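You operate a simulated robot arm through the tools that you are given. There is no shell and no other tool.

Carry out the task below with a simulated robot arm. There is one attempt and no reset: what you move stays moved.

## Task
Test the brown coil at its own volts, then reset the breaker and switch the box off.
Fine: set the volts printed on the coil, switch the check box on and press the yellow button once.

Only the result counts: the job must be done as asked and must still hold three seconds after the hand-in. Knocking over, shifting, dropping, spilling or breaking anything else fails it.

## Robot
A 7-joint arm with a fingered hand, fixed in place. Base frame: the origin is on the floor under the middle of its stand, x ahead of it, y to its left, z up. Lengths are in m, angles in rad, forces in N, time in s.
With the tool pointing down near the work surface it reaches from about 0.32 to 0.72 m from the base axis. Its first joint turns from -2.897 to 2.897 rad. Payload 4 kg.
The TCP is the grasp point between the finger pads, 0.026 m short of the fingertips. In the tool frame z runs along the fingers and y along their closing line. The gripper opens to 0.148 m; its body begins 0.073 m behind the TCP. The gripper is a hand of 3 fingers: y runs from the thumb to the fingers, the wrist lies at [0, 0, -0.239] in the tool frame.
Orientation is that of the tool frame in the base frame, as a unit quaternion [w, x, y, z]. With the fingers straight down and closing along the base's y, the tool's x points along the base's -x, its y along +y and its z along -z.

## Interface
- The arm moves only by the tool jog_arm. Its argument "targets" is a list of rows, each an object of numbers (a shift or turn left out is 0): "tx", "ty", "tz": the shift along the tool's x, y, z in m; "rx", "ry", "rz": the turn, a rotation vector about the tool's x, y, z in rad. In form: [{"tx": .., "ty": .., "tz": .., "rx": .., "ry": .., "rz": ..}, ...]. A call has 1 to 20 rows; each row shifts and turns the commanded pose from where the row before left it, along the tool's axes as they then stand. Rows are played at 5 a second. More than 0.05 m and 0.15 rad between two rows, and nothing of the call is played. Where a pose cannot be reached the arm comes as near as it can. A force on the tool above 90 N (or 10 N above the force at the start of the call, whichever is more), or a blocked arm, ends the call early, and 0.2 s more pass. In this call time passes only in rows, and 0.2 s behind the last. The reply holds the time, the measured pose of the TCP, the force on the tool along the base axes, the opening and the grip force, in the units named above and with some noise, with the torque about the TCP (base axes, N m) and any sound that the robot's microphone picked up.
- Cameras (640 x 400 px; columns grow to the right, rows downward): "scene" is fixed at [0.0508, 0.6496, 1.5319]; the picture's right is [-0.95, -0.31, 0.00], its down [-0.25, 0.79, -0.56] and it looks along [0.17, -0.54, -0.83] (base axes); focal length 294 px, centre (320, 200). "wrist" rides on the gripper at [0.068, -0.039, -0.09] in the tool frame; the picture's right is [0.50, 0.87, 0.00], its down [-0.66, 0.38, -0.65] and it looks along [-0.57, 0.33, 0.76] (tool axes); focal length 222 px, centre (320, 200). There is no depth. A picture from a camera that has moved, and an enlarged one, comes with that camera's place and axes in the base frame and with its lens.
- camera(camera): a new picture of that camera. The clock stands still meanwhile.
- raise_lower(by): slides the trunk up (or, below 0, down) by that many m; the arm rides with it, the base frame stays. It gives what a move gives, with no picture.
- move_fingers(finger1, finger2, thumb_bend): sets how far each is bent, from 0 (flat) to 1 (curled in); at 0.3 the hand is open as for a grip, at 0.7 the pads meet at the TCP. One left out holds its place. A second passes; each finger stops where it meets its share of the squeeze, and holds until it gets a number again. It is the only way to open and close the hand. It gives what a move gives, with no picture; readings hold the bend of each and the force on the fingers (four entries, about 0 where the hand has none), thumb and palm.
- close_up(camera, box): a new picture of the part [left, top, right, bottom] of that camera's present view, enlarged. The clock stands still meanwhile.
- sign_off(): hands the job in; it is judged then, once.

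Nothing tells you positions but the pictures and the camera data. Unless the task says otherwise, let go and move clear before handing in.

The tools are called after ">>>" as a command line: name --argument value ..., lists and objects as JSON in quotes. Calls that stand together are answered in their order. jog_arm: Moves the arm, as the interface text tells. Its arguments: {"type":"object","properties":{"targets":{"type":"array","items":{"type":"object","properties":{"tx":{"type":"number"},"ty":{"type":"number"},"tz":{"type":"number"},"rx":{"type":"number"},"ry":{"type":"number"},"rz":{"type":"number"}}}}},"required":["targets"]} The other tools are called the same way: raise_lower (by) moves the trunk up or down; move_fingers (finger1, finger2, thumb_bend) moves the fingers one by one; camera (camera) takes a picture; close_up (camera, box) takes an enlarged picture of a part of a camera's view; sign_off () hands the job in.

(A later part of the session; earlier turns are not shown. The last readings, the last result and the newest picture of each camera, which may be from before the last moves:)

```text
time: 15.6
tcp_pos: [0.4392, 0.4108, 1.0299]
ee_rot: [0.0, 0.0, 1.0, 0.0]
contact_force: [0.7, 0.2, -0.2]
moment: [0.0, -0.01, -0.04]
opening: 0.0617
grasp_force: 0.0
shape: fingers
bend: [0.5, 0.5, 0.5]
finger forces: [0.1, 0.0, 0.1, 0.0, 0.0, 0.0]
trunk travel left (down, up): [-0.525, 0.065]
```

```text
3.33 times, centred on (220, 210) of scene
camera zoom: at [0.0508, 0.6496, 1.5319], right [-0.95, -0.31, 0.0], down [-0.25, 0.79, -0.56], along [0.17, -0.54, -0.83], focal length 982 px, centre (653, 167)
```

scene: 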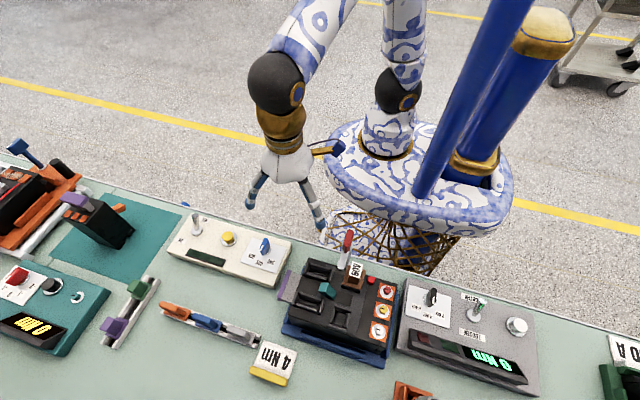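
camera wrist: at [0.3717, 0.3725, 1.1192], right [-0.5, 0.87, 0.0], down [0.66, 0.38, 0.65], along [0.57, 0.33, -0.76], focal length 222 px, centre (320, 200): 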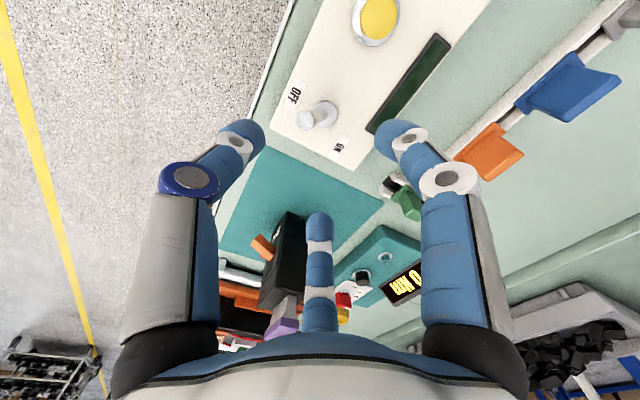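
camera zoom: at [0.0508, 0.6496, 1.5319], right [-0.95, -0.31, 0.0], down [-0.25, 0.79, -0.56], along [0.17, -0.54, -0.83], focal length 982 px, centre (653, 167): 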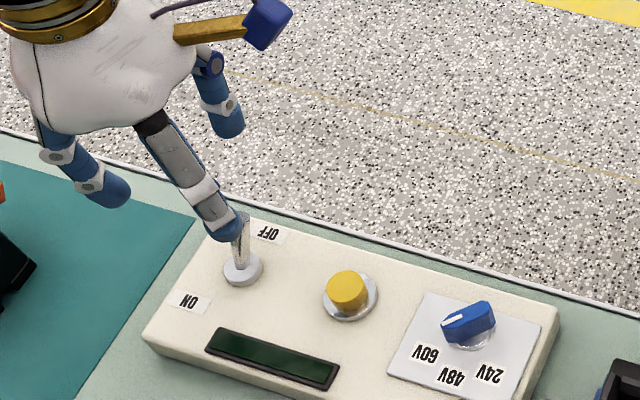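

The toggle tip re-measures at (0.436–0.4385, 0.397), well inside the open digits. I'll descend around it.

>>> jog_arm --targets '[{"tz": 0.03, "tx": 0.0015}, {"tz": 0.025}, {"tz": 0.015}, {"tz": 0.014}]'

>>> camera --camera "wrist"

>>> close_up --camera "scene" --box '[150, 160, 270, 260]'

```text
time: 16.6
tcp_pos: [0.4358, 0.4136, 0.9477]
ee_rot: [0.0, 0.0, 1.0, -0.001]
contact_force: [0.9, -0.2, 0.2]
moment: [0.02, 0.01, -0.01]
opening: 0.0617
grasp_force: 0.1
shape: fingers
bend: [0.5, 0.5, 0.5]
finger forces: [0.1, 0.0, 0.0, 0.0, 0.1, 0.0]
trunk travel left (down, up): [-0.525, 0.065]
```

```text
taken
camera wrist: at [0.3679, 0.3756, 1.0368], right [-0.5, 0.87, 0.0], down [0.66, 0.38, 0.65], along [0.57, 0.33, -0.76], focal length 222 px, centre (320, 200)
```

wrist: 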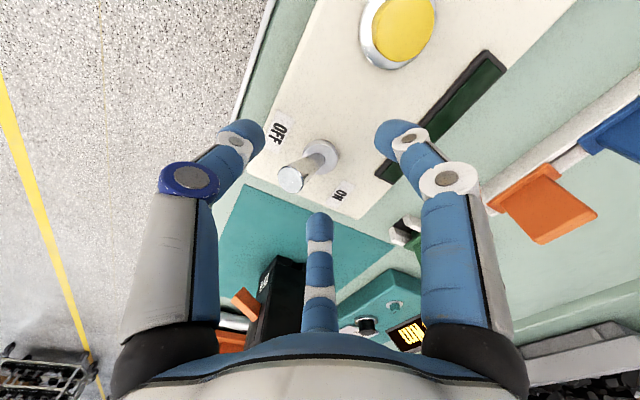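

```text
4.00 times, centred on (210, 210) of scene
camera zoom: at [0.0508, 0.6496, 1.5319], right [-0.95, -0.31, 0.0], down [-0.25, 0.79, -0.56], along [0.17, -0.54, -0.83], focal length 1178 px, centre (760, 160)
```

zoom: 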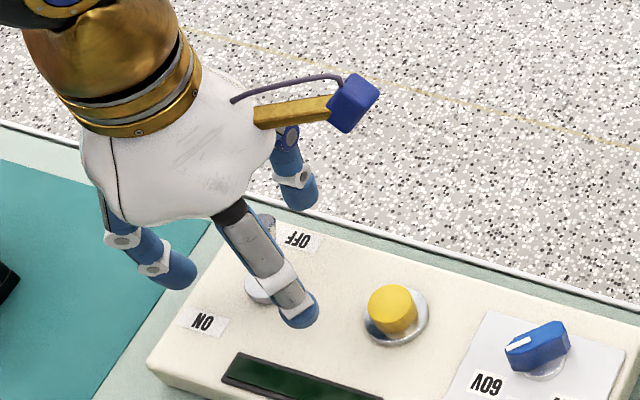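

Aligned. I'll push +y with the thumb in small steps to flip the toggle to ON.

>>> jog_arm --targets '[{"tz": 0.005, "tx": -0.0015}, {"ty": 0.01}, {"ty": 0.01}, {"ty": 0.01}, {"ty": 0.008}]'

>>> camera --camera "wrist"

```text
time: 17.8
tcp_pos: [0.4385, 0.4512, 0.9413]
ee_rot: [0.001, -0.001, 1.0, 0.0]
contact_force: [-0.4, 0.1, -1.0]
moment: [-0.01, 0.03, 0.01]
opening: 0.0622
grasp_force: 0.0
shape: fingers
bend: [0.5, 0.5, 0.5]
finger forces: [0.0, 0.0, 0.1, 0.1, 0.0, 0.0]
trunk travel left (down, up): [-0.525, 0.065]
```

```text
taken
camera wrist: at [0.371, 0.4139, 1.0312], right [-0.5, 0.87, 0.0], down [0.66, 0.38, 0.65], along [0.57, 0.33, -0.76], focal length 222 px, centre (320, 200)
```

wrist: 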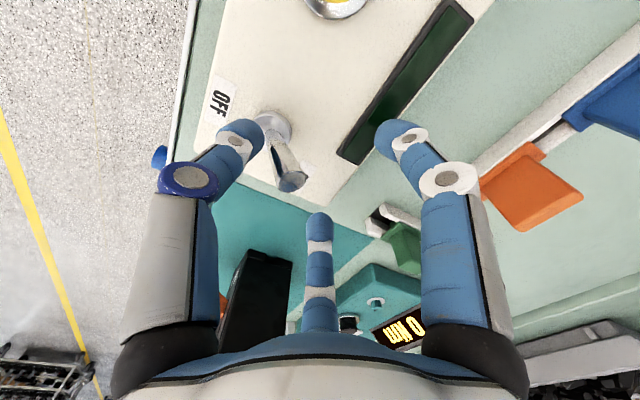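

The toggle tip now sits at about y=0.434, so it flipped to ON. Checking with close-ups.

>>> close_up --camera "wrist" --box '[200, 60, 400, 220]'

>>> close_up --camera "scene" --box '[160, 190, 300, 280]'

```text
2.50 times, centred on (300, 140) of wrist
camera zoom: at [0.371, 0.4139, 1.0312], right [-0.5, 0.87, 0.0], down [0.66, 0.38, 0.65], along [0.57, 0.33, -0.76], focal length 555 px, centre (370, 350)
```

zoom: 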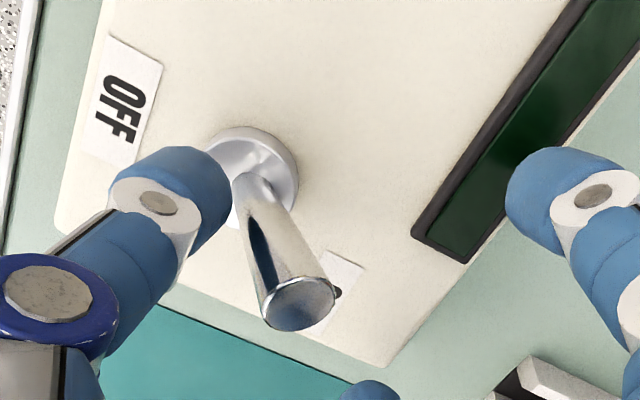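

```text
4.44 times, centred on (230, 235) of scene
camera zoom: at [0.0508, 0.6496, 1.5319], right [-0.95, -0.31, 0.0], down [-0.25, 0.79, -0.56], along [0.17, -0.54, -0.83], focal length 1309 px, centre (720, 44)
```

zoom: 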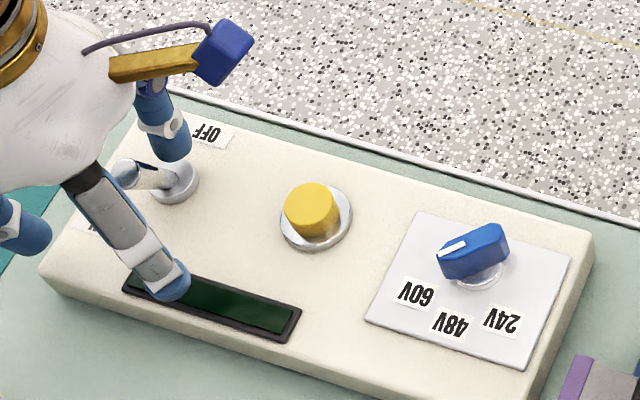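

Toggle is at ON and 60V is set. I'll lift clear, rotate the hand so no digit is near the toggle or knob, close the digits into a poker and hover above the yellow button.

>>> jog_arm --targets '[{"tz": -0.02}, {"tz": -0.03}, {"tz": -0.04}, {"tx": 0.042, "ty": -0.0195}, {"tx": 0.042, "ty": -0.0195}, {"rz": 0.13}, {"rz": 0.13}, {"rz": 0.13}, {"rz": 0.13}, {"rz": 0.13}, {"rz": 0.13}]'

>>> move_fingers --finger1 0.7 --finger2 0.7 --thumb_bend 0.7

>>> camera --camera "wrist"

>>> close_up --camera "scene" --box '[150, 160, 310, 280]'

```text
time: 20.2
tcp_pos: [0.3536, 0.4126, 1.0323]
ee_rot: [0.0, 0.381, 0.924, 0.0]
contact_force: [0.3, -0.7, 0.5]
moment: [0.03, -0.01, 0.01]
opening: 0.062
grasp_force: 0.1
shape: fingers
bend: [0.5, 0.5, 0.5]
finger forces: [0.0, 0.0, 0.0, 0.0, 0.0, 0.1]
trunk travel left (down, up): [-0.525, 0.065]
```

```text
time: 21.2
tcp_pos: [0.3542, 0.4134, 1.0325]
ee_rot: [0.0, 0.38, 0.925, 0.0]
contact_force: [-0.8, 0.1, -0.6]
moment: [0.01, -0.01, 0.01]
opening: 0.0003
grasp_force: 0.1
shape: fingers
bend: [0.69, 0.69, 0.7]
finger forces: [0.0, 0.0, 0.1, 0.0, 0.0, 0.0]
trunk travel left (down, up): [-0.525, 0.065]
```

```text
taken
camera wrist: at [0.2788, 0.4339, 1.122], right [0.25, 0.97, 0.0], down [0.73, -0.19, 0.65], along [0.63, -0.17, -0.76], focal length 222 px, centre (320, 200)
```

wrist: 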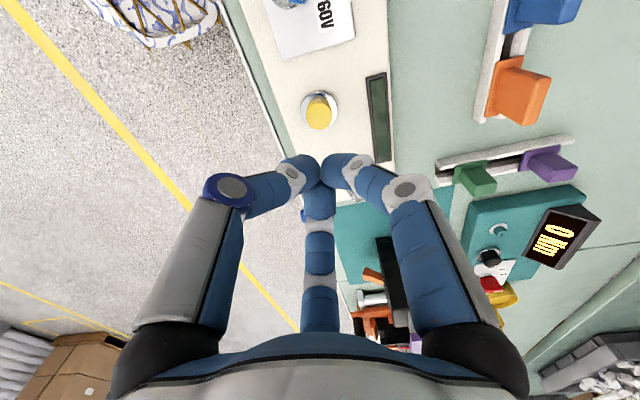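

```text
3.33 times, centred on (230, 220) of scene
camera zoom: at [0.0508, 0.6496, 1.5319], right [-0.95, -0.31, 0.0], down [-0.25, 0.79, -0.56], along [0.17, -0.54, -0.83], focal length 982 px, centre (620, 133)
```

zoom: 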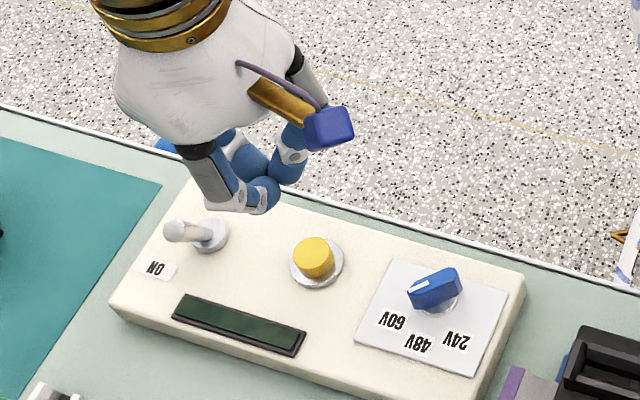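

>>> close_up --camera "scene" --box '[175, 230, 245, 275]'

>>> close_up --camera "wrist" --box '[260, 60, 420, 200]'

```text
8.89 times, centred on (210, 252) of scene
camera zoom: at [0.0508, 0.6496, 1.5319], right [-0.95, -0.31, 0.0], down [-0.25, 0.79, -0.56], along [0.17, -0.54, -0.83], focal length 2618 px, centre (1298, -267)
```

zoom: 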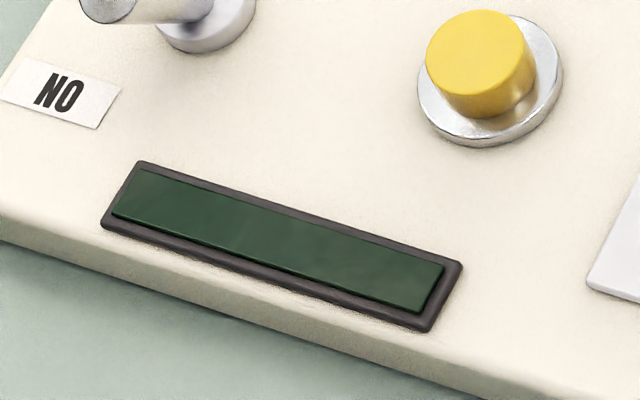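

```text
2.86 times, centred on (340, 130) of wrist
camera zoom: at [0.2788, 0.4339, 1.122], right [0.25, 0.97, 0.0], down [0.73, -0.19, 0.65], along [0.63, -0.17, -0.76], focal length 635 px, centre (263, 400)
```

zoom: 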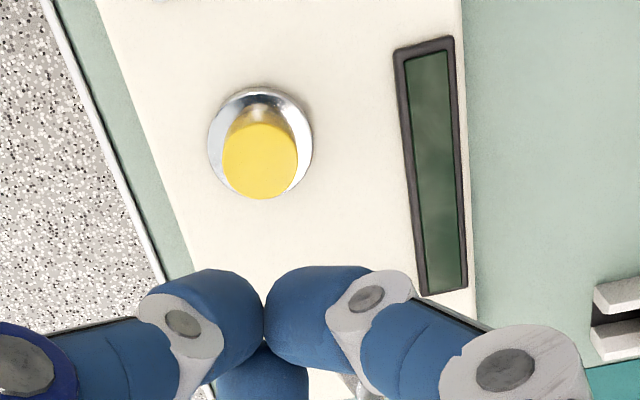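

The button re-measures at (0.353, 0.413) and the hand is centred above it. I'll lower to just above the cap, then press in small steps with force feedback.

>>> jog_arm --targets '[{"tz": 0.03}, {"tz": 0.03}, {"tz": 0.02}, {"tz": 0.006}]'

>>> jog_arm --targets '[{"tz": 0.002}, {"tz": 0.002}, {"tz": 0.002}]'

>>> close_up --camera "scene" --box '[170, 180, 290, 270]'

>>> close_up --camera "wrist" --box '[260, 80, 420, 220]'

```text
time: 22.2
tcp_pos: [0.352, 0.4129, 0.9437]
ee_rot: [0.0, 0.381, 0.925, 0.0]
contact_force: [0.4, -1.2, -0.4]
moment: [-0.02, -0.01, 0.0]
opening: 0.0001
grasp_force: 0.0
shape: fingers
bend: [0.69, 0.69, 0.7]
finger forces: [0.1, 0.0, 0.0, 0.0, 0.1, 0.0]
trunk travel left (down, up): [-0.525, 0.065]
```

```text
time: 23.0
tcp_pos: [0.3538, 0.4128, 0.9399]
ee_rot: [0.0, 0.38, 0.925, 0.0]
contact_force: [-0.6, -0.9, 0.1]
moment: [0.03, 0.0, 0.01]
opening: 0.0
grasp_force: 0.0
shape: fingers
bend: [0.69, 0.69, 0.7]
finger forces: [0.0, 0.0, 0.0, 0.0, 0.1, 0.0]
trunk travel left (down, up): [-0.525, 0.065]
```

```text
4.44 times, centred on (230, 225) of scene
camera zoom: at [0.0508, 0.6496, 1.5319], right [-0.95, -0.31, 0.0], down [-0.25, 0.79, -0.56], along [0.17, -0.54, -0.83], focal length 1309 px, centre (720, 89)
```

zoom: 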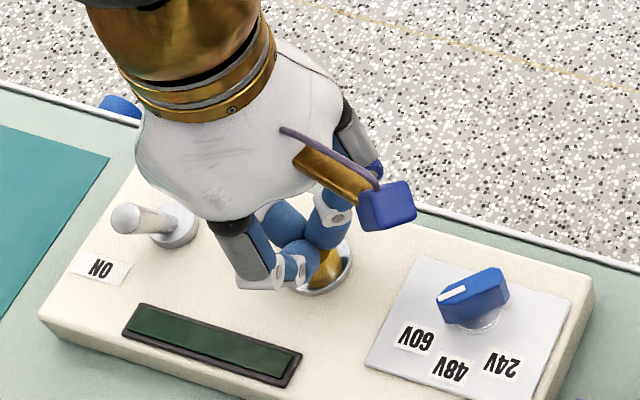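

```text
2.86 times, centred on (340, 150) of wrist
camera zoom: at [0.2782, 0.4335, 1.0292], right [0.25, 0.97, 0.0], down [0.73, -0.19, 0.65], along [0.63, -0.17, -0.76], focal length 635 px, centre (263, 343)
```

zoom: 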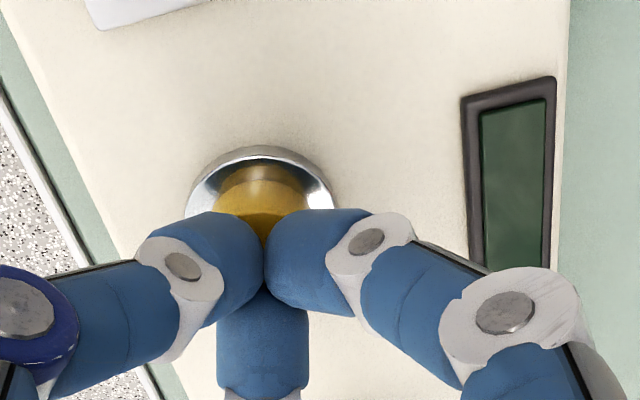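

Well centred and clear of the toggle, with no contact yet. I'll continue down in small steps.

>>> jog_arm --targets '[{"tz": 0.0015}, {"tz": 0.0015}]'

>>> jog_arm --targets '[{"tz": 0.0015}, {"tz": 0.0015}]'

>>> close_up --camera "scene" --box '[170, 180, 290, 270]'

```text
time: 23.6
tcp_pos: [0.3538, 0.4142, 0.9373]
ee_rot: [0.0, 0.38, 0.925, 0.0]
contact_force: [0.0, -0.6, 0.2]
moment: [0.0, -0.02, 0.0]
opening: 0.0001
grasp_force: 0.0
shape: fingers
bend: [0.69, 0.69, 0.7]
finger forces: [0.0, 0.1, 0.0, 0.1, 0.0, 0.0]
trunk travel left (down, up): [-0.525, 0.065]
```

```text
time: 24.2
tcp_pos: [0.3524, 0.4122, 0.9346]
ee_rot: [0.0, 0.38, 0.925, 0.0]
contact_force: [0.6, 0.9, 2.2]
moment: [0.03, -0.01, -0.01]
opening: 0.0
grasp_force: 1.3
shape: fingers
bend: [0.7, 0.7, 0.7]
finger forces: [1.4, 1.1, 0.0, 0.0, 0.0, 0.0]
trunk travel left (down, up): [-0.525, 0.065]
```

```text
4.44 times, centred on (230, 225) of scene
camera zoom: at [0.0508, 0.6496, 1.5319], right [-0.95, -0.31, 0.0], down [-0.25, 0.79, -0.56], along [0.17, -0.54, -0.83], focal length 1309 px, centre (720, 89)
```

zoom: 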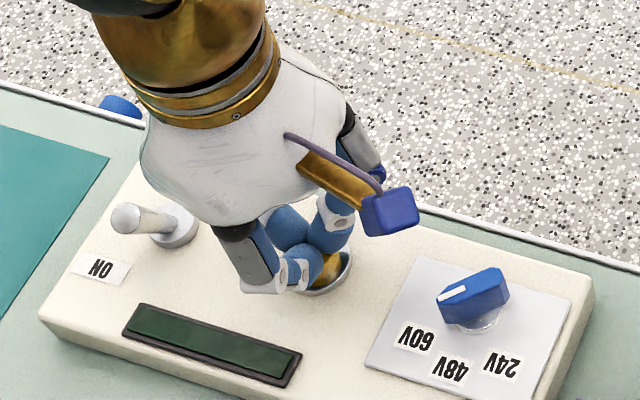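

Light contact has started (about 2 N). I'll keep pressing in small increments, watching the force, sound and indicator.

>>> jog_arm --targets '[{"tz": 0.0015}]'

>>> close_up --camera "scene" --box '[170, 180, 390, 320]'

```text
time: 24.6
tcp_pos: [0.3531, 0.413, 0.9324]
ee_rot: [0.0, 0.381, 0.925, 0.0]
contact_force: [-0.1, -0.6, 2.8]
moment: [0.0, 0.01, -0.04]
opening: 0.0
grasp_force: 1.5
shape: fingers
bend: [0.7, 0.7, 0.7]
finger forces: [1.5, 0.0, 0.0, 0.1, 1.7, 0.0]
trunk travel left (down, up): [-0.525, 0.065]
heard: click, click
```

```text
2.86 times, centred on (280, 250) of scene
camera zoom: at [0.0508, 0.6496, 1.5319], right [-0.95, -0.31, 0.0], down [-0.25, 0.79, -0.56], along [0.17, -0.54, -0.83], focal length 841 px, centre (434, 57)
```

zoom: 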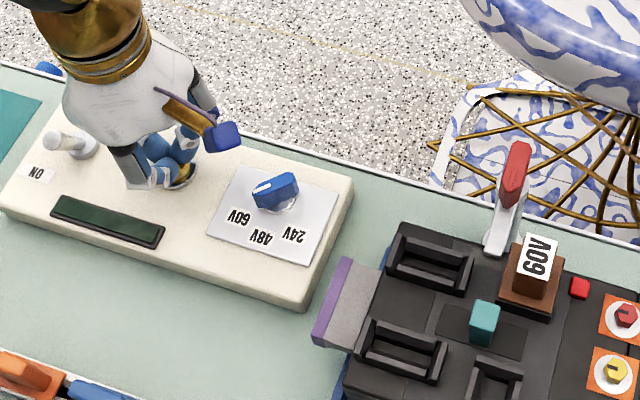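

Two clicks were heard, and the teal handle jumped to mid-slot, so the button registered and the breaker tripped. I'll lift straight up now so it counts as one press.

>>> jog_arm --targets '[{"tz": -0.02}, {"tz": -0.03}, {"tz": -0.04}, {"tz": -0.04}]'

>>> close_up --camera "scene" --box '[170, 200, 310, 290]'

>>> close_up --camera "scene" --box '[280, 255, 360, 325]'

>>> close_up --camera "scene" --box '[265, 220, 425, 370]'

```text
time: 25.6
tcp_pos: [0.353, 0.4122, 1.0655]
ee_rot: [0.0, 0.38, 0.925, 0.0]
contact_force: [0.5, -0.5, 0.4]
moment: [-0.02, -0.02, 0.03]
opening: 0.0001
grasp_force: 0.0
shape: fingers
bend: [0.7, 0.7, 0.7]
finger forces: [0.1, 0.1, 0.1, 0.0, 0.0, 0.1]
trunk travel left (down, up): [-0.525, 0.065]
```

```text
4.44 times, centred on (240, 245) of scene
camera zoom: at [0.0508, 0.6496, 1.5319], right [-0.95, -0.31, 0.0], down [-0.25, 0.79, -0.56], along [0.17, -0.54, -0.83], focal length 1309 px, centre (676, 0)
```

zoom: 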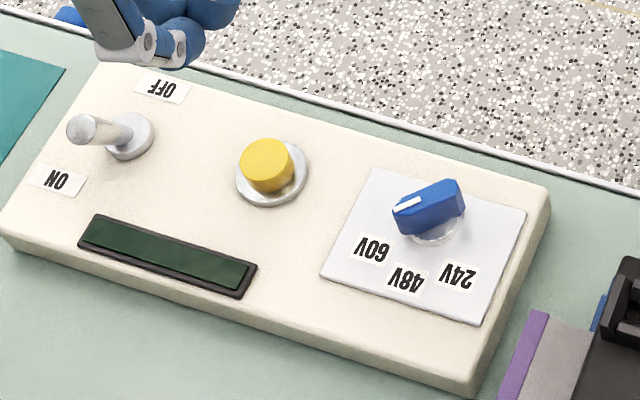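

```text
5.71 times, centred on (320, 290) of scene
camera zoom: at [0.0508, 0.6496, 1.5319], right [-0.95, -0.31, 0.0], down [-0.25, 0.79, -0.56], along [0.17, -0.54, -0.83], focal length 1683 px, centre (320, -314)
```

zoom: 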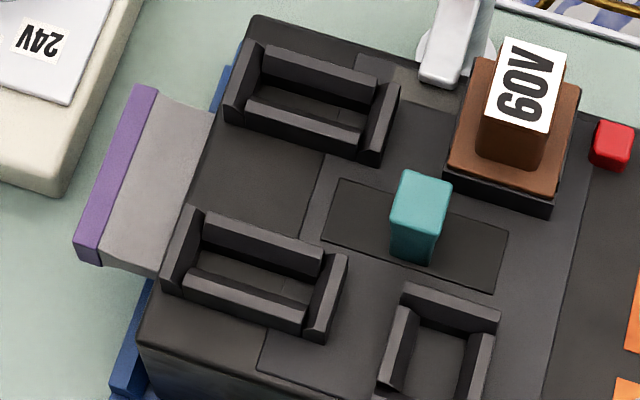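

```text
2.67 times, centred on (345, 295) of scene
camera zoom: at [0.0508, 0.6496, 1.5319], right [-0.95, -0.31, 0.0], down [-0.25, 0.79, -0.56], along [0.17, -0.54, -0.83], focal length 785 px, centre (253, -53)
```

zoom: 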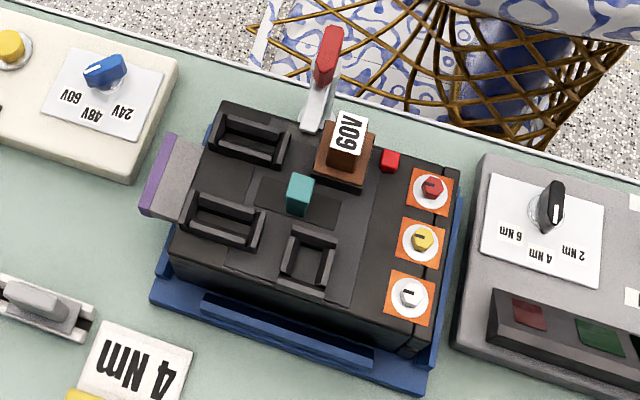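

The test tripped the breaker: the handle went from the +x end to mid. The button is out again, the knob is at 60V and the toggle is ON. Next I'll set the thumb as a single straight poker with the other fingers curled, and move up and over for a second view of the breaker handle.

>>> jog_arm --targets '[{"rz": -0.13}, {"rz": -0.13}, {"rz": -0.13}, {"rz": -0.13}, {"rz": -0.13}, {"rz": -0.13}, {"tz": -0.045}, {"tx": 0.045, "tz": -0.01}, {"tx": 0.045, "ty": -0.005}, {"tx": 0.045, "ty": -0.005}, {"tx": 0.045, "ty": -0.005}, {"tx": 0.045, "ty": -0.005}, {"tx": 0.045, "ty": -0.005}, {"tx": 0.045, "ty": -0.005}, {"tx": 0.045, "ty": -0.005}, {"tx": 0.045, "ty": -0.005}]'

>>> move_fingers --finger1 1.0 --finger2 1.0 --thumb_bend 0.3

>>> camera --camera "wrist"

>>> camera --camera "scene"

```text
time: 29.0
tcp_pos: [-0.0543, 0.3725, 1.118]
ee_rot: [0.0, 0.0, 1.0, 0.001]
contact_force: [-0.6, -0.2, 0.0]
moment: [0.04, 0.01, 0.02]
opening: 0.0002
grasp_force: 0.1
shape: fingers
bend: [0.7, 0.7, 0.7]
finger forces: [0.0, 0.0, 0.0, 0.0, 0.0, 0.0]
trunk travel left (down, up): [-0.525, 0.065]
```

```text
time: 30.0
tcp_pos: [-0.0544, 0.3727, 1.1188]
ee_rot: [0.0, -0.001, 1.0, 0.0]
contact_force: [0.3, 0.0, 0.1]
moment: [-0.03, 0.03, 0.01]
opening: 0.0626
grasp_force: 0.1
shape: fingers
bend: [0.78, 0.78, 0.3]
finger forces: [0.0, 0.1, 0.0, 0.0, 0.0, 0.1]
trunk travel left (down, up): [-0.525, 0.065]
```

```text
taken
camera wrist: at [-0.1213, 0.3338, 1.2081], right [-0.5, 0.87, 0.0], down [0.66, 0.38, 0.65], along [0.57, 0.33, -0.76], focal length 222 px, centre (320, 200)
```

wrist: 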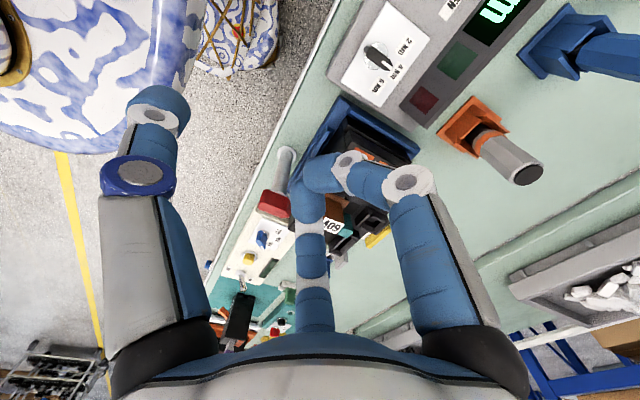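

```text
taken
```

scene: 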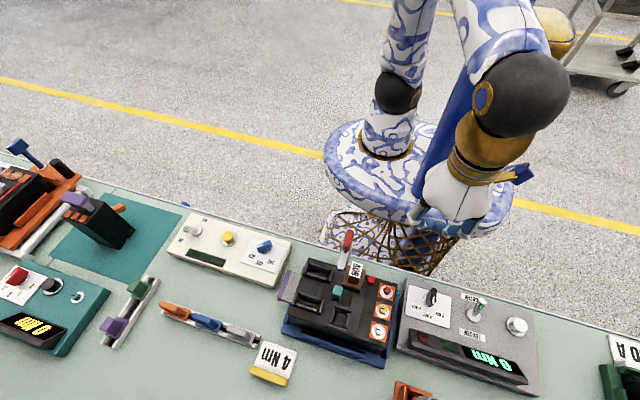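

The curled fingers block the view. I'll move the hand directly above the breaker, still high, so the handle appears in the clear upper part of the image.

>>> jog_arm --targets '[{"tx": -0.04, "ty": 0.03}, {"tx": -0.04, "ty": 0.03}, {"tx": -0.04, "ty": 0.03}]'

>>> camera --camera "wrist"

>>> close_up --camera "wrist" --box '[200, 30, 440, 180]'

>>> close_up --camera "scene" --box '[240, 130, 440, 330]'

```text
time: 30.8
tcp_pos: [0.0696, 0.4643, 1.1149]
ee_rot: [0.0, 0.001, 1.0, 0.001]
contact_force: [0.0, 0.1, 0.4]
moment: [0.02, -0.04, 0.0]
opening: 0.0625
grasp_force: 0.1
shape: fingers
bend: [0.78, 0.78, 0.3]
finger forces: [0.0, 0.0, 0.1, 0.0, 0.0, 0.1]
trunk travel left (down, up): [-0.525, 0.065]
```

```text
taken
camera wrist: at [0.0026, 0.4263, 1.2056], right [-0.5, 0.87, 0.0], down [0.65, 0.38, 0.65], along [0.57, 0.33, -0.76], focal length 222 px, centre (320, 200)
```

wrist: 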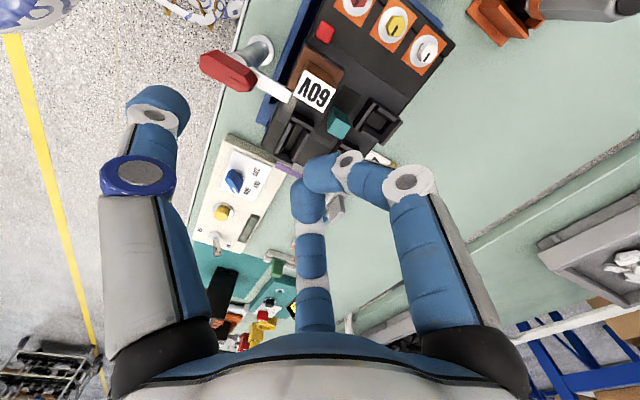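

```text
2.67 times, centred on (320, 105) of wrist
camera zoom: at [0.0026, 0.4263, 1.2056], right [-0.5, 0.87, 0.0], down [0.65, 0.38, 0.65], along [0.57, 0.33, -0.76], focal length 592 px, centre (320, 453)
```

zoom: 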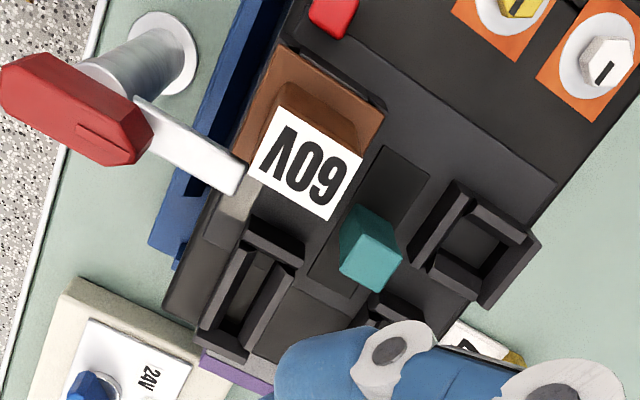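

```text
2.00 times, centred on (340, 230) of scene
camera zoom: at [0.0508, 0.6496, 1.5319], right [-0.95, -0.31, 0.0], down [-0.25, 0.79, -0.56], along [0.17, -0.54, -0.83], focal length 589 px, centre (280, 140)
```

zoom: 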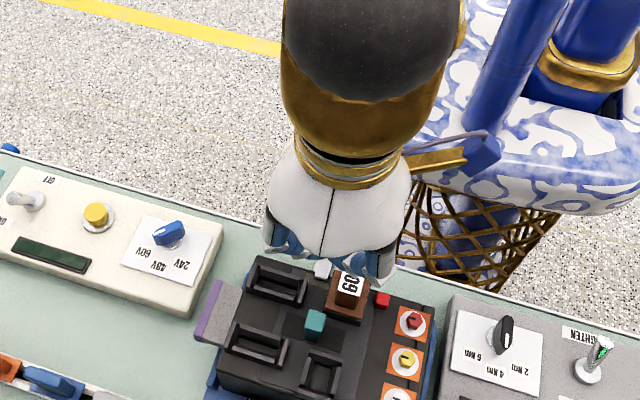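

I now have the breaker geometry. The slot spans x≈0.040–0.0995 at y≈0.485 with its surface at z≈0.972. The handle is at mid (0.070, 0.485) with its top at z≈1.006, and the coil's top is at (0.047, 0.447, 1.03). I'll bring the thumb as a poker from the +y side, to the +x side of the handle, and check before lowering.

>>> move_fingers --finger1 0.65 --finger2 0.65 --thumb_bend 0.3

>>> jog_arm --targets '[{"tx": -0.015, "ty": 0.04}, {"tx": -0.015, "ty": 0.04}, {"tx": -0.015, "ty": 0.036}, {"tz": 0.03}]'

>>> camera --camera "wrist"

>>> close_up --camera "scene" --box '[230, 180, 410, 340]'

```text
time: 31.8
tcp_pos: [0.0692, 0.4634, 1.1161]
ee_rot: [0.0, 0.0, 1.0, 0.0]
contact_force: [0.3, 0.0, 0.6]
moment: [-0.02, -0.01, -0.01]
opening: 0.0761
grasp_force: 0.0
shape: fingers
bend: [0.65, 0.65, 0.3]
finger forces: [0.1, 0.0, 0.0, 0.0, 0.1, 0.0]
trunk travel left (down, up): [-0.525, 0.065]
```

```text
time: 32.8
tcp_pos: [0.1117, 0.5788, 1.0881]
ee_rot: [0.0, 0.0, 1.0, 0.001]
contact_force: [-0.2, 0.4, -0.7]
moment: [-0.03, 0.01, -0.01]
opening: 0.0761
grasp_force: 0.1
shape: fingers
bend: [0.65, 0.65, 0.3]
finger forces: [0.0, 0.0, 0.1, 0.1, 0.0, 0.0]
trunk travel left (down, up): [-0.525, 0.065]
```

```text
taken
camera wrist: at [0.0448, 0.541, 1.1775], right [-0.5, 0.87, 0.0], down [0.66, 0.38, 0.65], along [0.57, 0.33, -0.76], focal length 222 px, centre (320, 200)
```

wrist: 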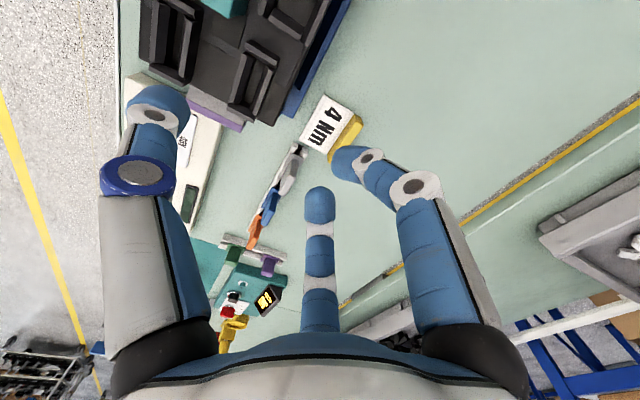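

```text
2.50 times, centred on (320, 260) of scene
camera zoom: at [0.0508, 0.6496, 1.5319], right [-0.95, -0.31, 0.0], down [-0.25, 0.79, -0.56], along [0.17, -0.54, -0.83], focal length 736 px, centre (320, 50)
```

zoom: 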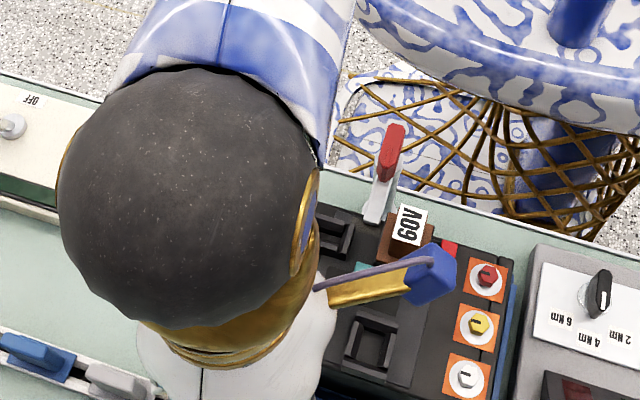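

The handle is just left of where the thumb will come down, with about 17 mm of gap. I'll lower most of the way and re-check from the wrist camera.

>>> jog_arm --targets '[{"tz": 0.03}, {"tz": 0.02}, {"tz": 0.01}]'

>>> camera --camera "wrist"

>>> close_up --camera "wrist" --box '[80, 0, 320, 150]'

>>> close_up --camera "scene" --box '[230, 180, 410, 340]'

```text
time: 33.6
tcp_pos: [0.1133, 0.5794, 1.0261]
ee_rot: [0.0, 0.0, 1.0, 0.0]
contact_force: [0.5, 0.3, -0.3]
moment: [0.0, 0.01, -0.02]
opening: 0.0762
grasp_force: 0.0
shape: fingers
bend: [0.65, 0.65, 0.3]
finger forces: [0.1, 0.0, 0.1, 0.1, 0.1, 0.0]
trunk travel left (down, up): [-0.525, 0.065]
```

```text
taken
camera wrist: at [0.0456, 0.5406, 1.1169], right [-0.5, 0.87, 0.0], down [0.66, 0.38, 0.65], along [0.57, 0.33, -0.76], focal length 222 px, centre (320, 200)
```

wrist: 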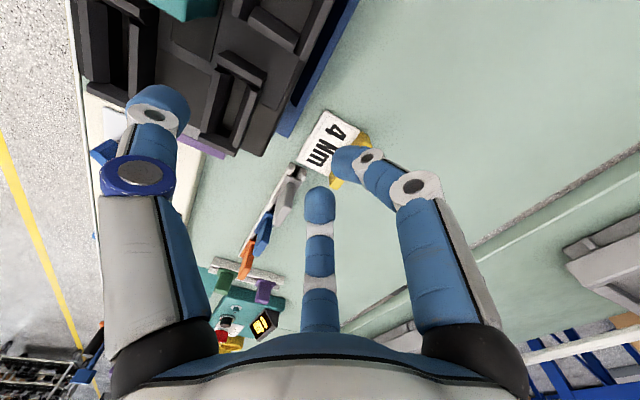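

```text
2.67 times, centred on (200, 75) of wrist
camera zoom: at [0.0456, 0.5406, 1.1169], right [-0.5, 0.87, 0.0], down [0.66, 0.38, 0.65], along [0.57, 0.33, -0.76], focal length 592 px, centre (640, 533)
```

zoom: 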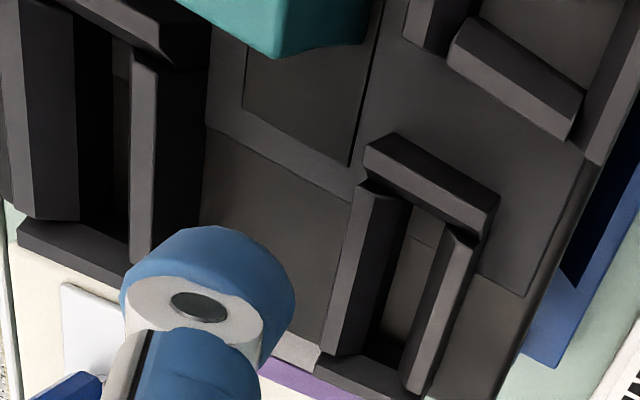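

```text
2.50 times, centred on (320, 260) of scene
camera zoom: at [0.0508, 0.6496, 1.5319], right [-0.95, -0.31, 0.0], down [-0.25, 0.79, -0.56], along [0.17, -0.54, -0.83], focal length 736 px, centre (320, 50)
```

zoom: 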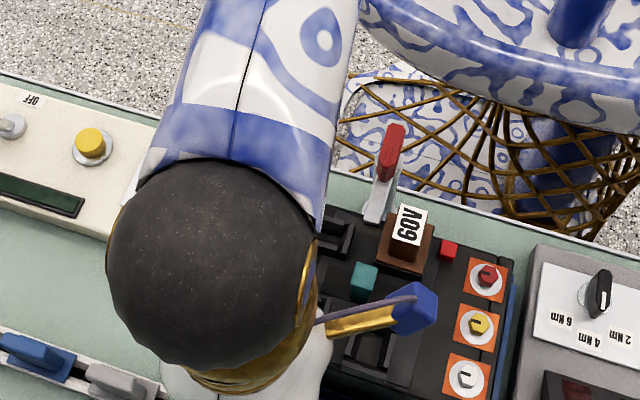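

The projected thumb tip (0.113, 0.489, ~1.004) matches the image, and the handle is visible in the scene view. I'll lower the tip to about z=0.990, above the pocket rims but overlapping the handle, then move it toward the handle.

>>> jog_arm --targets '[{"tz": 0.006, "ty": 0.0015}, {"tz": 0.005}, {"tz": 0.003}]'

>>> jog_arm --targets '[{"tx": 0.007}, {"tx": 0.007}, {"tx": 0.004}]'

>>> close_up --camera "wrist" --box '[80, 0, 320, 150]'

>>> close_up --camera "scene" --box '[290, 240, 400, 320]'

```text
time: 34.4
tcp_pos: [0.114, 0.5803, 1.0136]
ee_rot: [0.0, 0.0, 1.0, 0.0]
contact_force: [0.2, -0.2, 0.2]
moment: [-0.01, -0.02, 0.0]
opening: 0.0761
grasp_force: 0.1
shape: fingers
bend: [0.65, 0.65, 0.3]
finger forces: [0.1, 0.1, 0.0, 0.1, 0.0, 0.1]
trunk travel left (down, up): [-0.525, 0.065]
```

```text
time: 35.2
tcp_pos: [0.0963, 0.581, 1.0134]
ee_rot: [0.001, 0.0, 1.0, 0.0]
contact_force: [-0.7, 0.3, 0.6]
moment: [0.01, 0.01, 0.01]
opening: 0.0763
grasp_force: 0.0
shape: fingers
bend: [0.65, 0.65, 0.3]
finger forces: [0.1, 0.1, 0.1, 0.1, 0.0, 0.0]
trunk travel left (down, up): [-0.525, 0.065]
```

```text
2.67 times, centred on (200, 75) of wrist
camera zoom: at [0.028, 0.5423, 1.1038], right [-0.5, 0.87, 0.0], down [0.66, 0.38, 0.65], along [0.57, 0.33, -0.76], focal length 592 px, centre (640, 533)
```

zoom: 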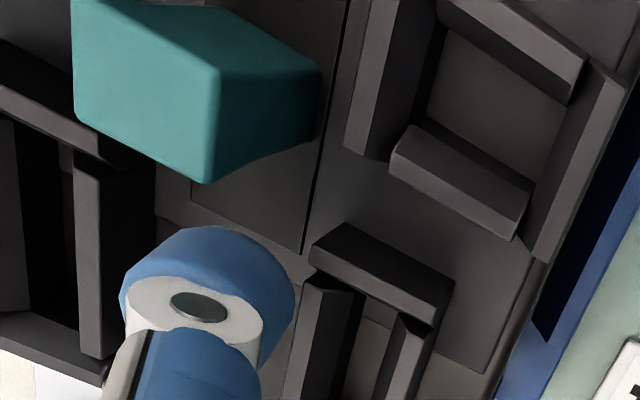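

```text
5.00 times, centred on (345, 280) of scene
camera zoom: at [0.0508, 0.6496, 1.5319], right [-0.95, -0.31, 0.0], down [-0.25, 0.79, -0.56], along [0.17, -0.54, -0.83], focal length 1472 px, centre (195, -200)
```

zoom: 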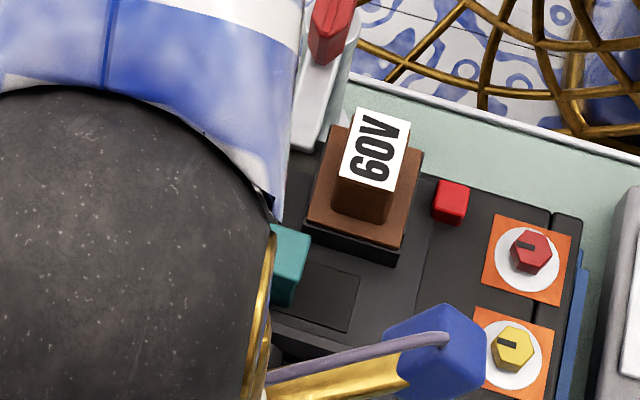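

About 8 mm still to go to the handle. I'll move in small steps and watch force and sound.

>>> jog_arm --targets '[{"tx": 0.005}, {"tx": 0.005}]'

>>> jog_arm --targets '[{"tx": 0.004}, {"tx": 0.004}]'

>>> close_up --camera "wrist" --box '[80, 0, 320, 150]'

>>> close_up --camera "scene" --box '[290, 240, 400, 320]'

```text
time: 35.8
tcp_pos: [0.0863, 0.5808, 1.0137]
ee_rot: [0.0, 0.0, 1.0, 0.0]
contact_force: [-0.8, 0.1, -0.6]
moment: [-0.05, -0.01, 0.02]
opening: 0.0761
grasp_force: 0.1
shape: fingers
bend: [0.65, 0.65, 0.3]
finger forces: [0.1, 0.1, 0.0, 0.0, 0.1, 0.1]
trunk travel left (down, up): [-0.525, 0.065]
```

```text
time: 36.4
tcp_pos: [0.078, 0.581, 1.0151]
ee_rot: [-0.001, 0.001, 1.0, 0.0]
contact_force: [0.7, 0.9, -1.3]
moment: [0.01, -0.03, 0.08]
opening: 0.0758
grasp_force: 1.0
shape: fingers
bend: [0.65, 0.65, 0.3]
finger forces: [0.1, 0.0, 0.0, 0.1, 1.0, 0.1]
trunk travel left (down, up): [-0.525, 0.065]
```

```text
2.67 times, centred on (200, 75) of wrist
camera zoom: at [0.0096, 0.5428, 1.1046], right [-0.5, 0.87, 0.0], down [0.66, 0.38, 0.65], along [0.57, 0.33, -0.76], focal length 592 px, centre (640, 533)
```

zoom: 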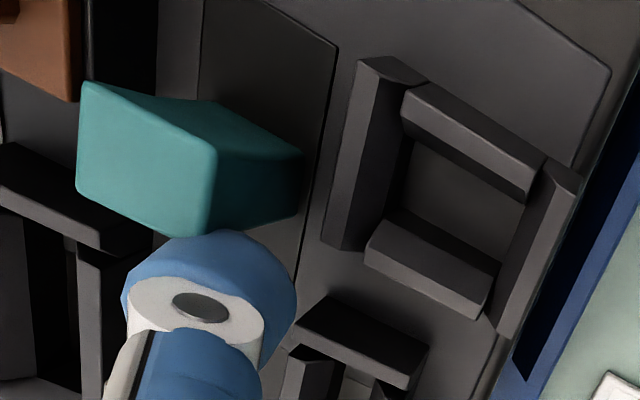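

```text
5.00 times, centred on (345, 280) of scene
camera zoom: at [0.0508, 0.6496, 1.5319], right [-0.95, -0.31, 0.0], down [-0.25, 0.79, -0.56], along [0.17, -0.54, -0.83], focal length 1472 px, centre (195, -200)
```

zoom: 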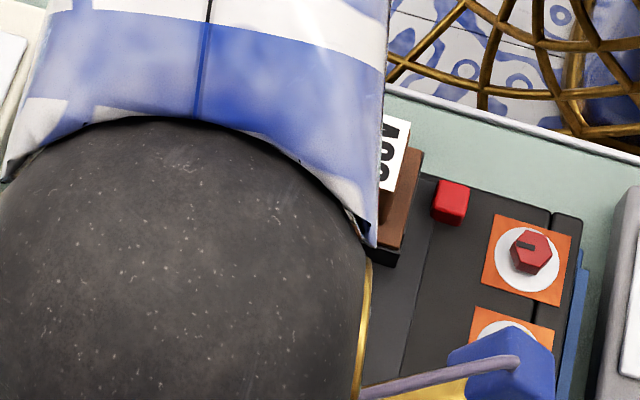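

Light contact has begun. I'll continue pushing toward −x.

>>> jog_arm --targets '[{"tx": 0.004}, {"tx": 0.004}]'

>>> close_up --camera "wrist" --box '[80, 0, 320, 150]'

```text
time: 37.0
tcp_pos: [0.0704, 0.5809, 1.0169]
ee_rot: [0.0, 0.001, 1.0, -0.001]
contact_force: [2.6, 0.2, 0.1]
moment: [-0.02, -0.07, 0.24]
opening: 0.0759
grasp_force: 1.4
shape: fingers
bend: [0.65, 0.65, 0.3]
finger forces: [0.0, 0.1, 0.0, 0.0, 2.6, 0.0]
trunk travel left (down, up): [-0.525, 0.065]
```

```text
2.67 times, centred on (200, 75) of wrist
camera zoom: at [0.0025, 0.5426, 1.1044], right [-0.5, 0.87, 0.0], down [0.66, 0.38, 0.65], along [0.57, 0.33, -0.76], focal length 592 px, centre (640, 533)
```

zoom: 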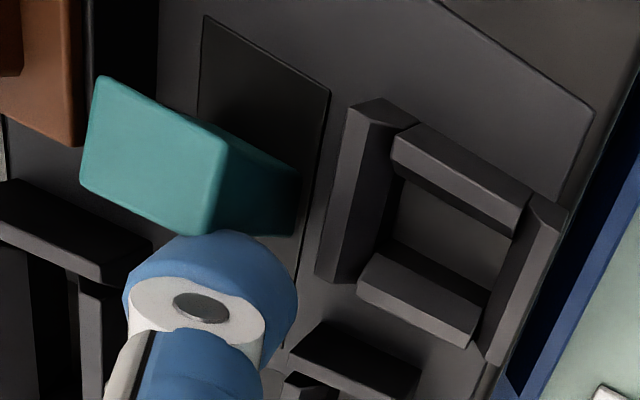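

The handle is tilting with about 2.6 N. Continuing.

>>> jog_arm --targets '[{"tx": 0.004}, {"tx": 0.004}]'

>>> close_up --camera "wrist" --box '[80, 0, 320, 150]'

```text
time: 37.6
tcp_pos: [0.0604, 0.5803, 1.0136]
ee_rot: [0.0, 0.0, 1.0, 0.0]
contact_force: [-0.1, 0.4, -0.3]
moment: [0.01, -0.01, 0.03]
opening: 0.0761
grasp_force: 0.1
shape: fingers
bend: [0.65, 0.65, 0.3]
finger forces: [0.0, 0.0, 0.1, 0.0, 0.0, 0.0]
trunk travel left (down, up): [-0.525, 0.065]
```

```text
2.67 times, centred on (200, 75) of wrist
camera zoom: at [-0.0064, 0.5425, 1.1028], right [-0.5, 0.87, 0.0], down [0.66, 0.38, 0.65], along [0.57, 0.33, -0.76], focal length 592 px, centre (640, 533)
```

zoom: 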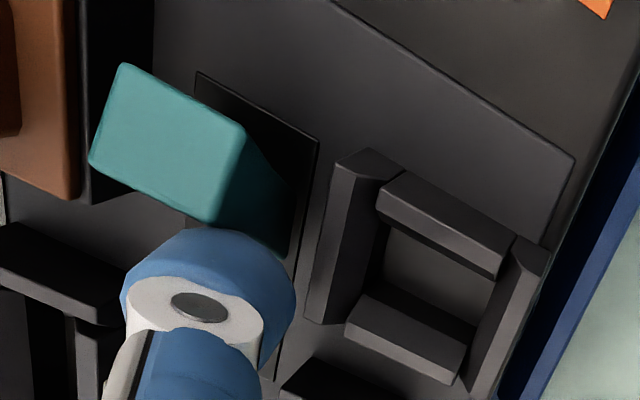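

The force dropped to near zero, so the handle may have gone over-centre. I'll go a little further to confirm it's at its end stop.

>>> jog_arm --targets '[{"tx": 0.003}, {"tx": 0.003}]'

>>> close_up --camera "wrist" --box '[80, 0, 320, 150]'

```text
time: 38.2
tcp_pos: [0.058, 0.5819, 1.0141]
ee_rot: [0.0, 0.001, 1.0, 0.0]
contact_force: [8.5, 0.9, 2.7]
moment: [-0.29, -0.22, 0.85]
opening: 0.0772
grasp_force: 4.9
shape: fingers
bend: [0.65, 0.65, 0.3]
finger forces: [0.1, 0.0, 0.1, 0.0, 9.8, 0.0]
trunk travel left (down, up): [-0.525, 0.065]
```

```text
2.67 times, centred on (200, 75) of wrist
camera zoom: at [-0.0089, 0.5434, 1.1036], right [-0.5, 0.87, 0.0], down [0.66, 0.38, 0.65], along [0.57, 0.33, -0.76], focal length 592 px, centre (640, 533)
```

zoom: 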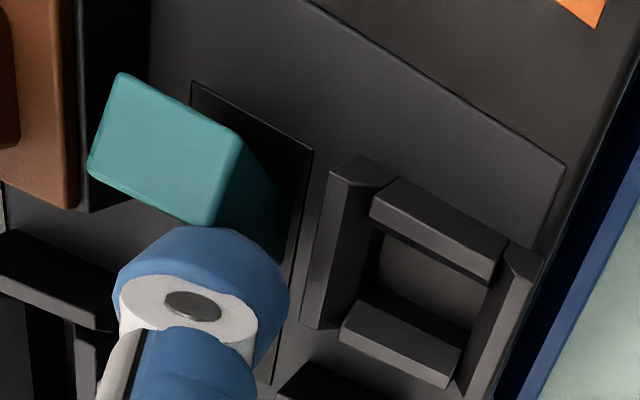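

Force rose to 8.5 N, so the handle appears to be at or near its −x stop, but I heard no click. I'll press a little firmer to be sure it latches.

>>> jog_arm --targets '[{"tx": 0.0025}]'

>>> close_up --camera "wrist" --box '[80, 0, 320, 150]'

```text
time: 38.6
tcp_pos: [0.0563, 0.5815, 1.0133]
ee_rot: [0.0, -0.001, 1.0, 0.0]
contact_force: [9.9, 1.3, 4.6]
moment: [-0.44, -0.19, 0.95]
opening: 0.0775
grasp_force: 6.5
shape: fingers
bend: [0.65, 0.65, 0.29]
finger forces: [0.0, 0.0, 0.0, 0.0, 11.5, 0.0]
trunk travel left (down, up): [-0.525, 0.065]
```

```text
2.67 times, centred on (200, 75) of wrist
camera zoom: at [-0.0118, 0.5429, 1.1039], right [-0.5, 0.87, 0.0], down [0.66, 0.38, 0.65], along [0.57, 0.33, -0.76], focal length 592 px, centre (640, 533)
```

zoom: 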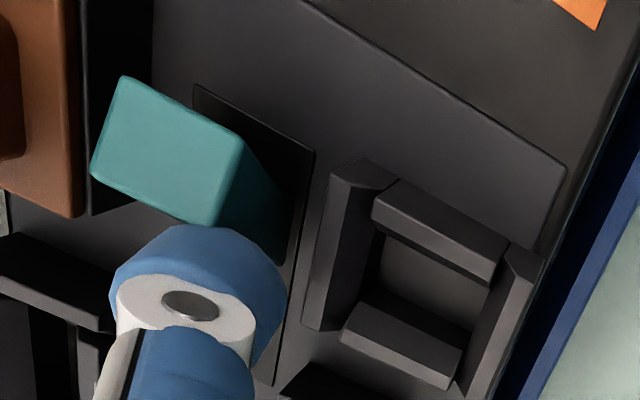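

The handle isn't moving any further at about 11 N, so it is at the end stop. I'll back the thumb off toward +x and see whether it stays.

>>> jog_arm --targets '[{"tx": -0.01}, {"tx": -0.015}, {"tx": -0.015}]'

>>> close_up --camera "wrist" --box '[80, 0, 320, 150]'

>>> close_up --camera "scene" --box '[290, 240, 400, 320]'

```text
time: 39.4
tcp_pos: [0.0939, 0.581, 1.0151]
ee_rot: [0.0, 0.0, 1.0, -0.001]
contact_force: [1.6, 0.3, -0.5]
moment: [-0.01, 0.01, 0.02]
opening: 0.0761
grasp_force: 0.2
shape: fingers
bend: [0.65, 0.65, 0.3]
finger forces: [0.0, 0.0, 0.0, 0.0, 0.0, 0.0]
trunk travel left (down, up): [-0.525, 0.065]
```

```text
2.67 times, centred on (200, 75) of wrist
camera zoom: at [0.0268, 0.543, 1.1044], right [-0.5, 0.87, 0.0], down [0.66, 0.38, 0.65], along [0.57, 0.33, -0.76], focal length 592 px, centre (640, 533)
```

zoom: 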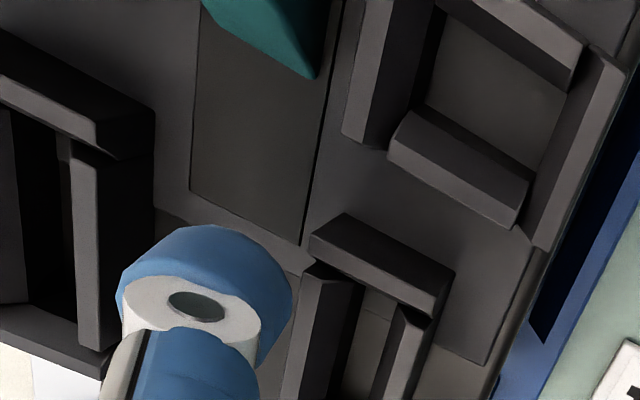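

```text
5.00 times, centred on (345, 280) of scene
camera zoom: at [0.0508, 0.6496, 1.5319], right [-0.95, -0.31, 0.0], down [-0.25, 0.79, -0.56], along [0.17, -0.54, -0.83], focal length 1472 px, centre (195, -200)
```

zoom: 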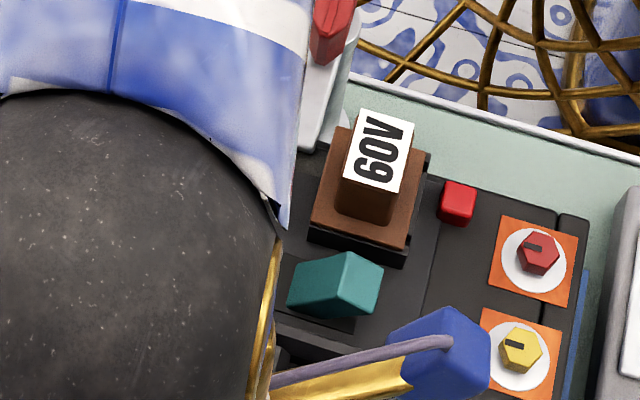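

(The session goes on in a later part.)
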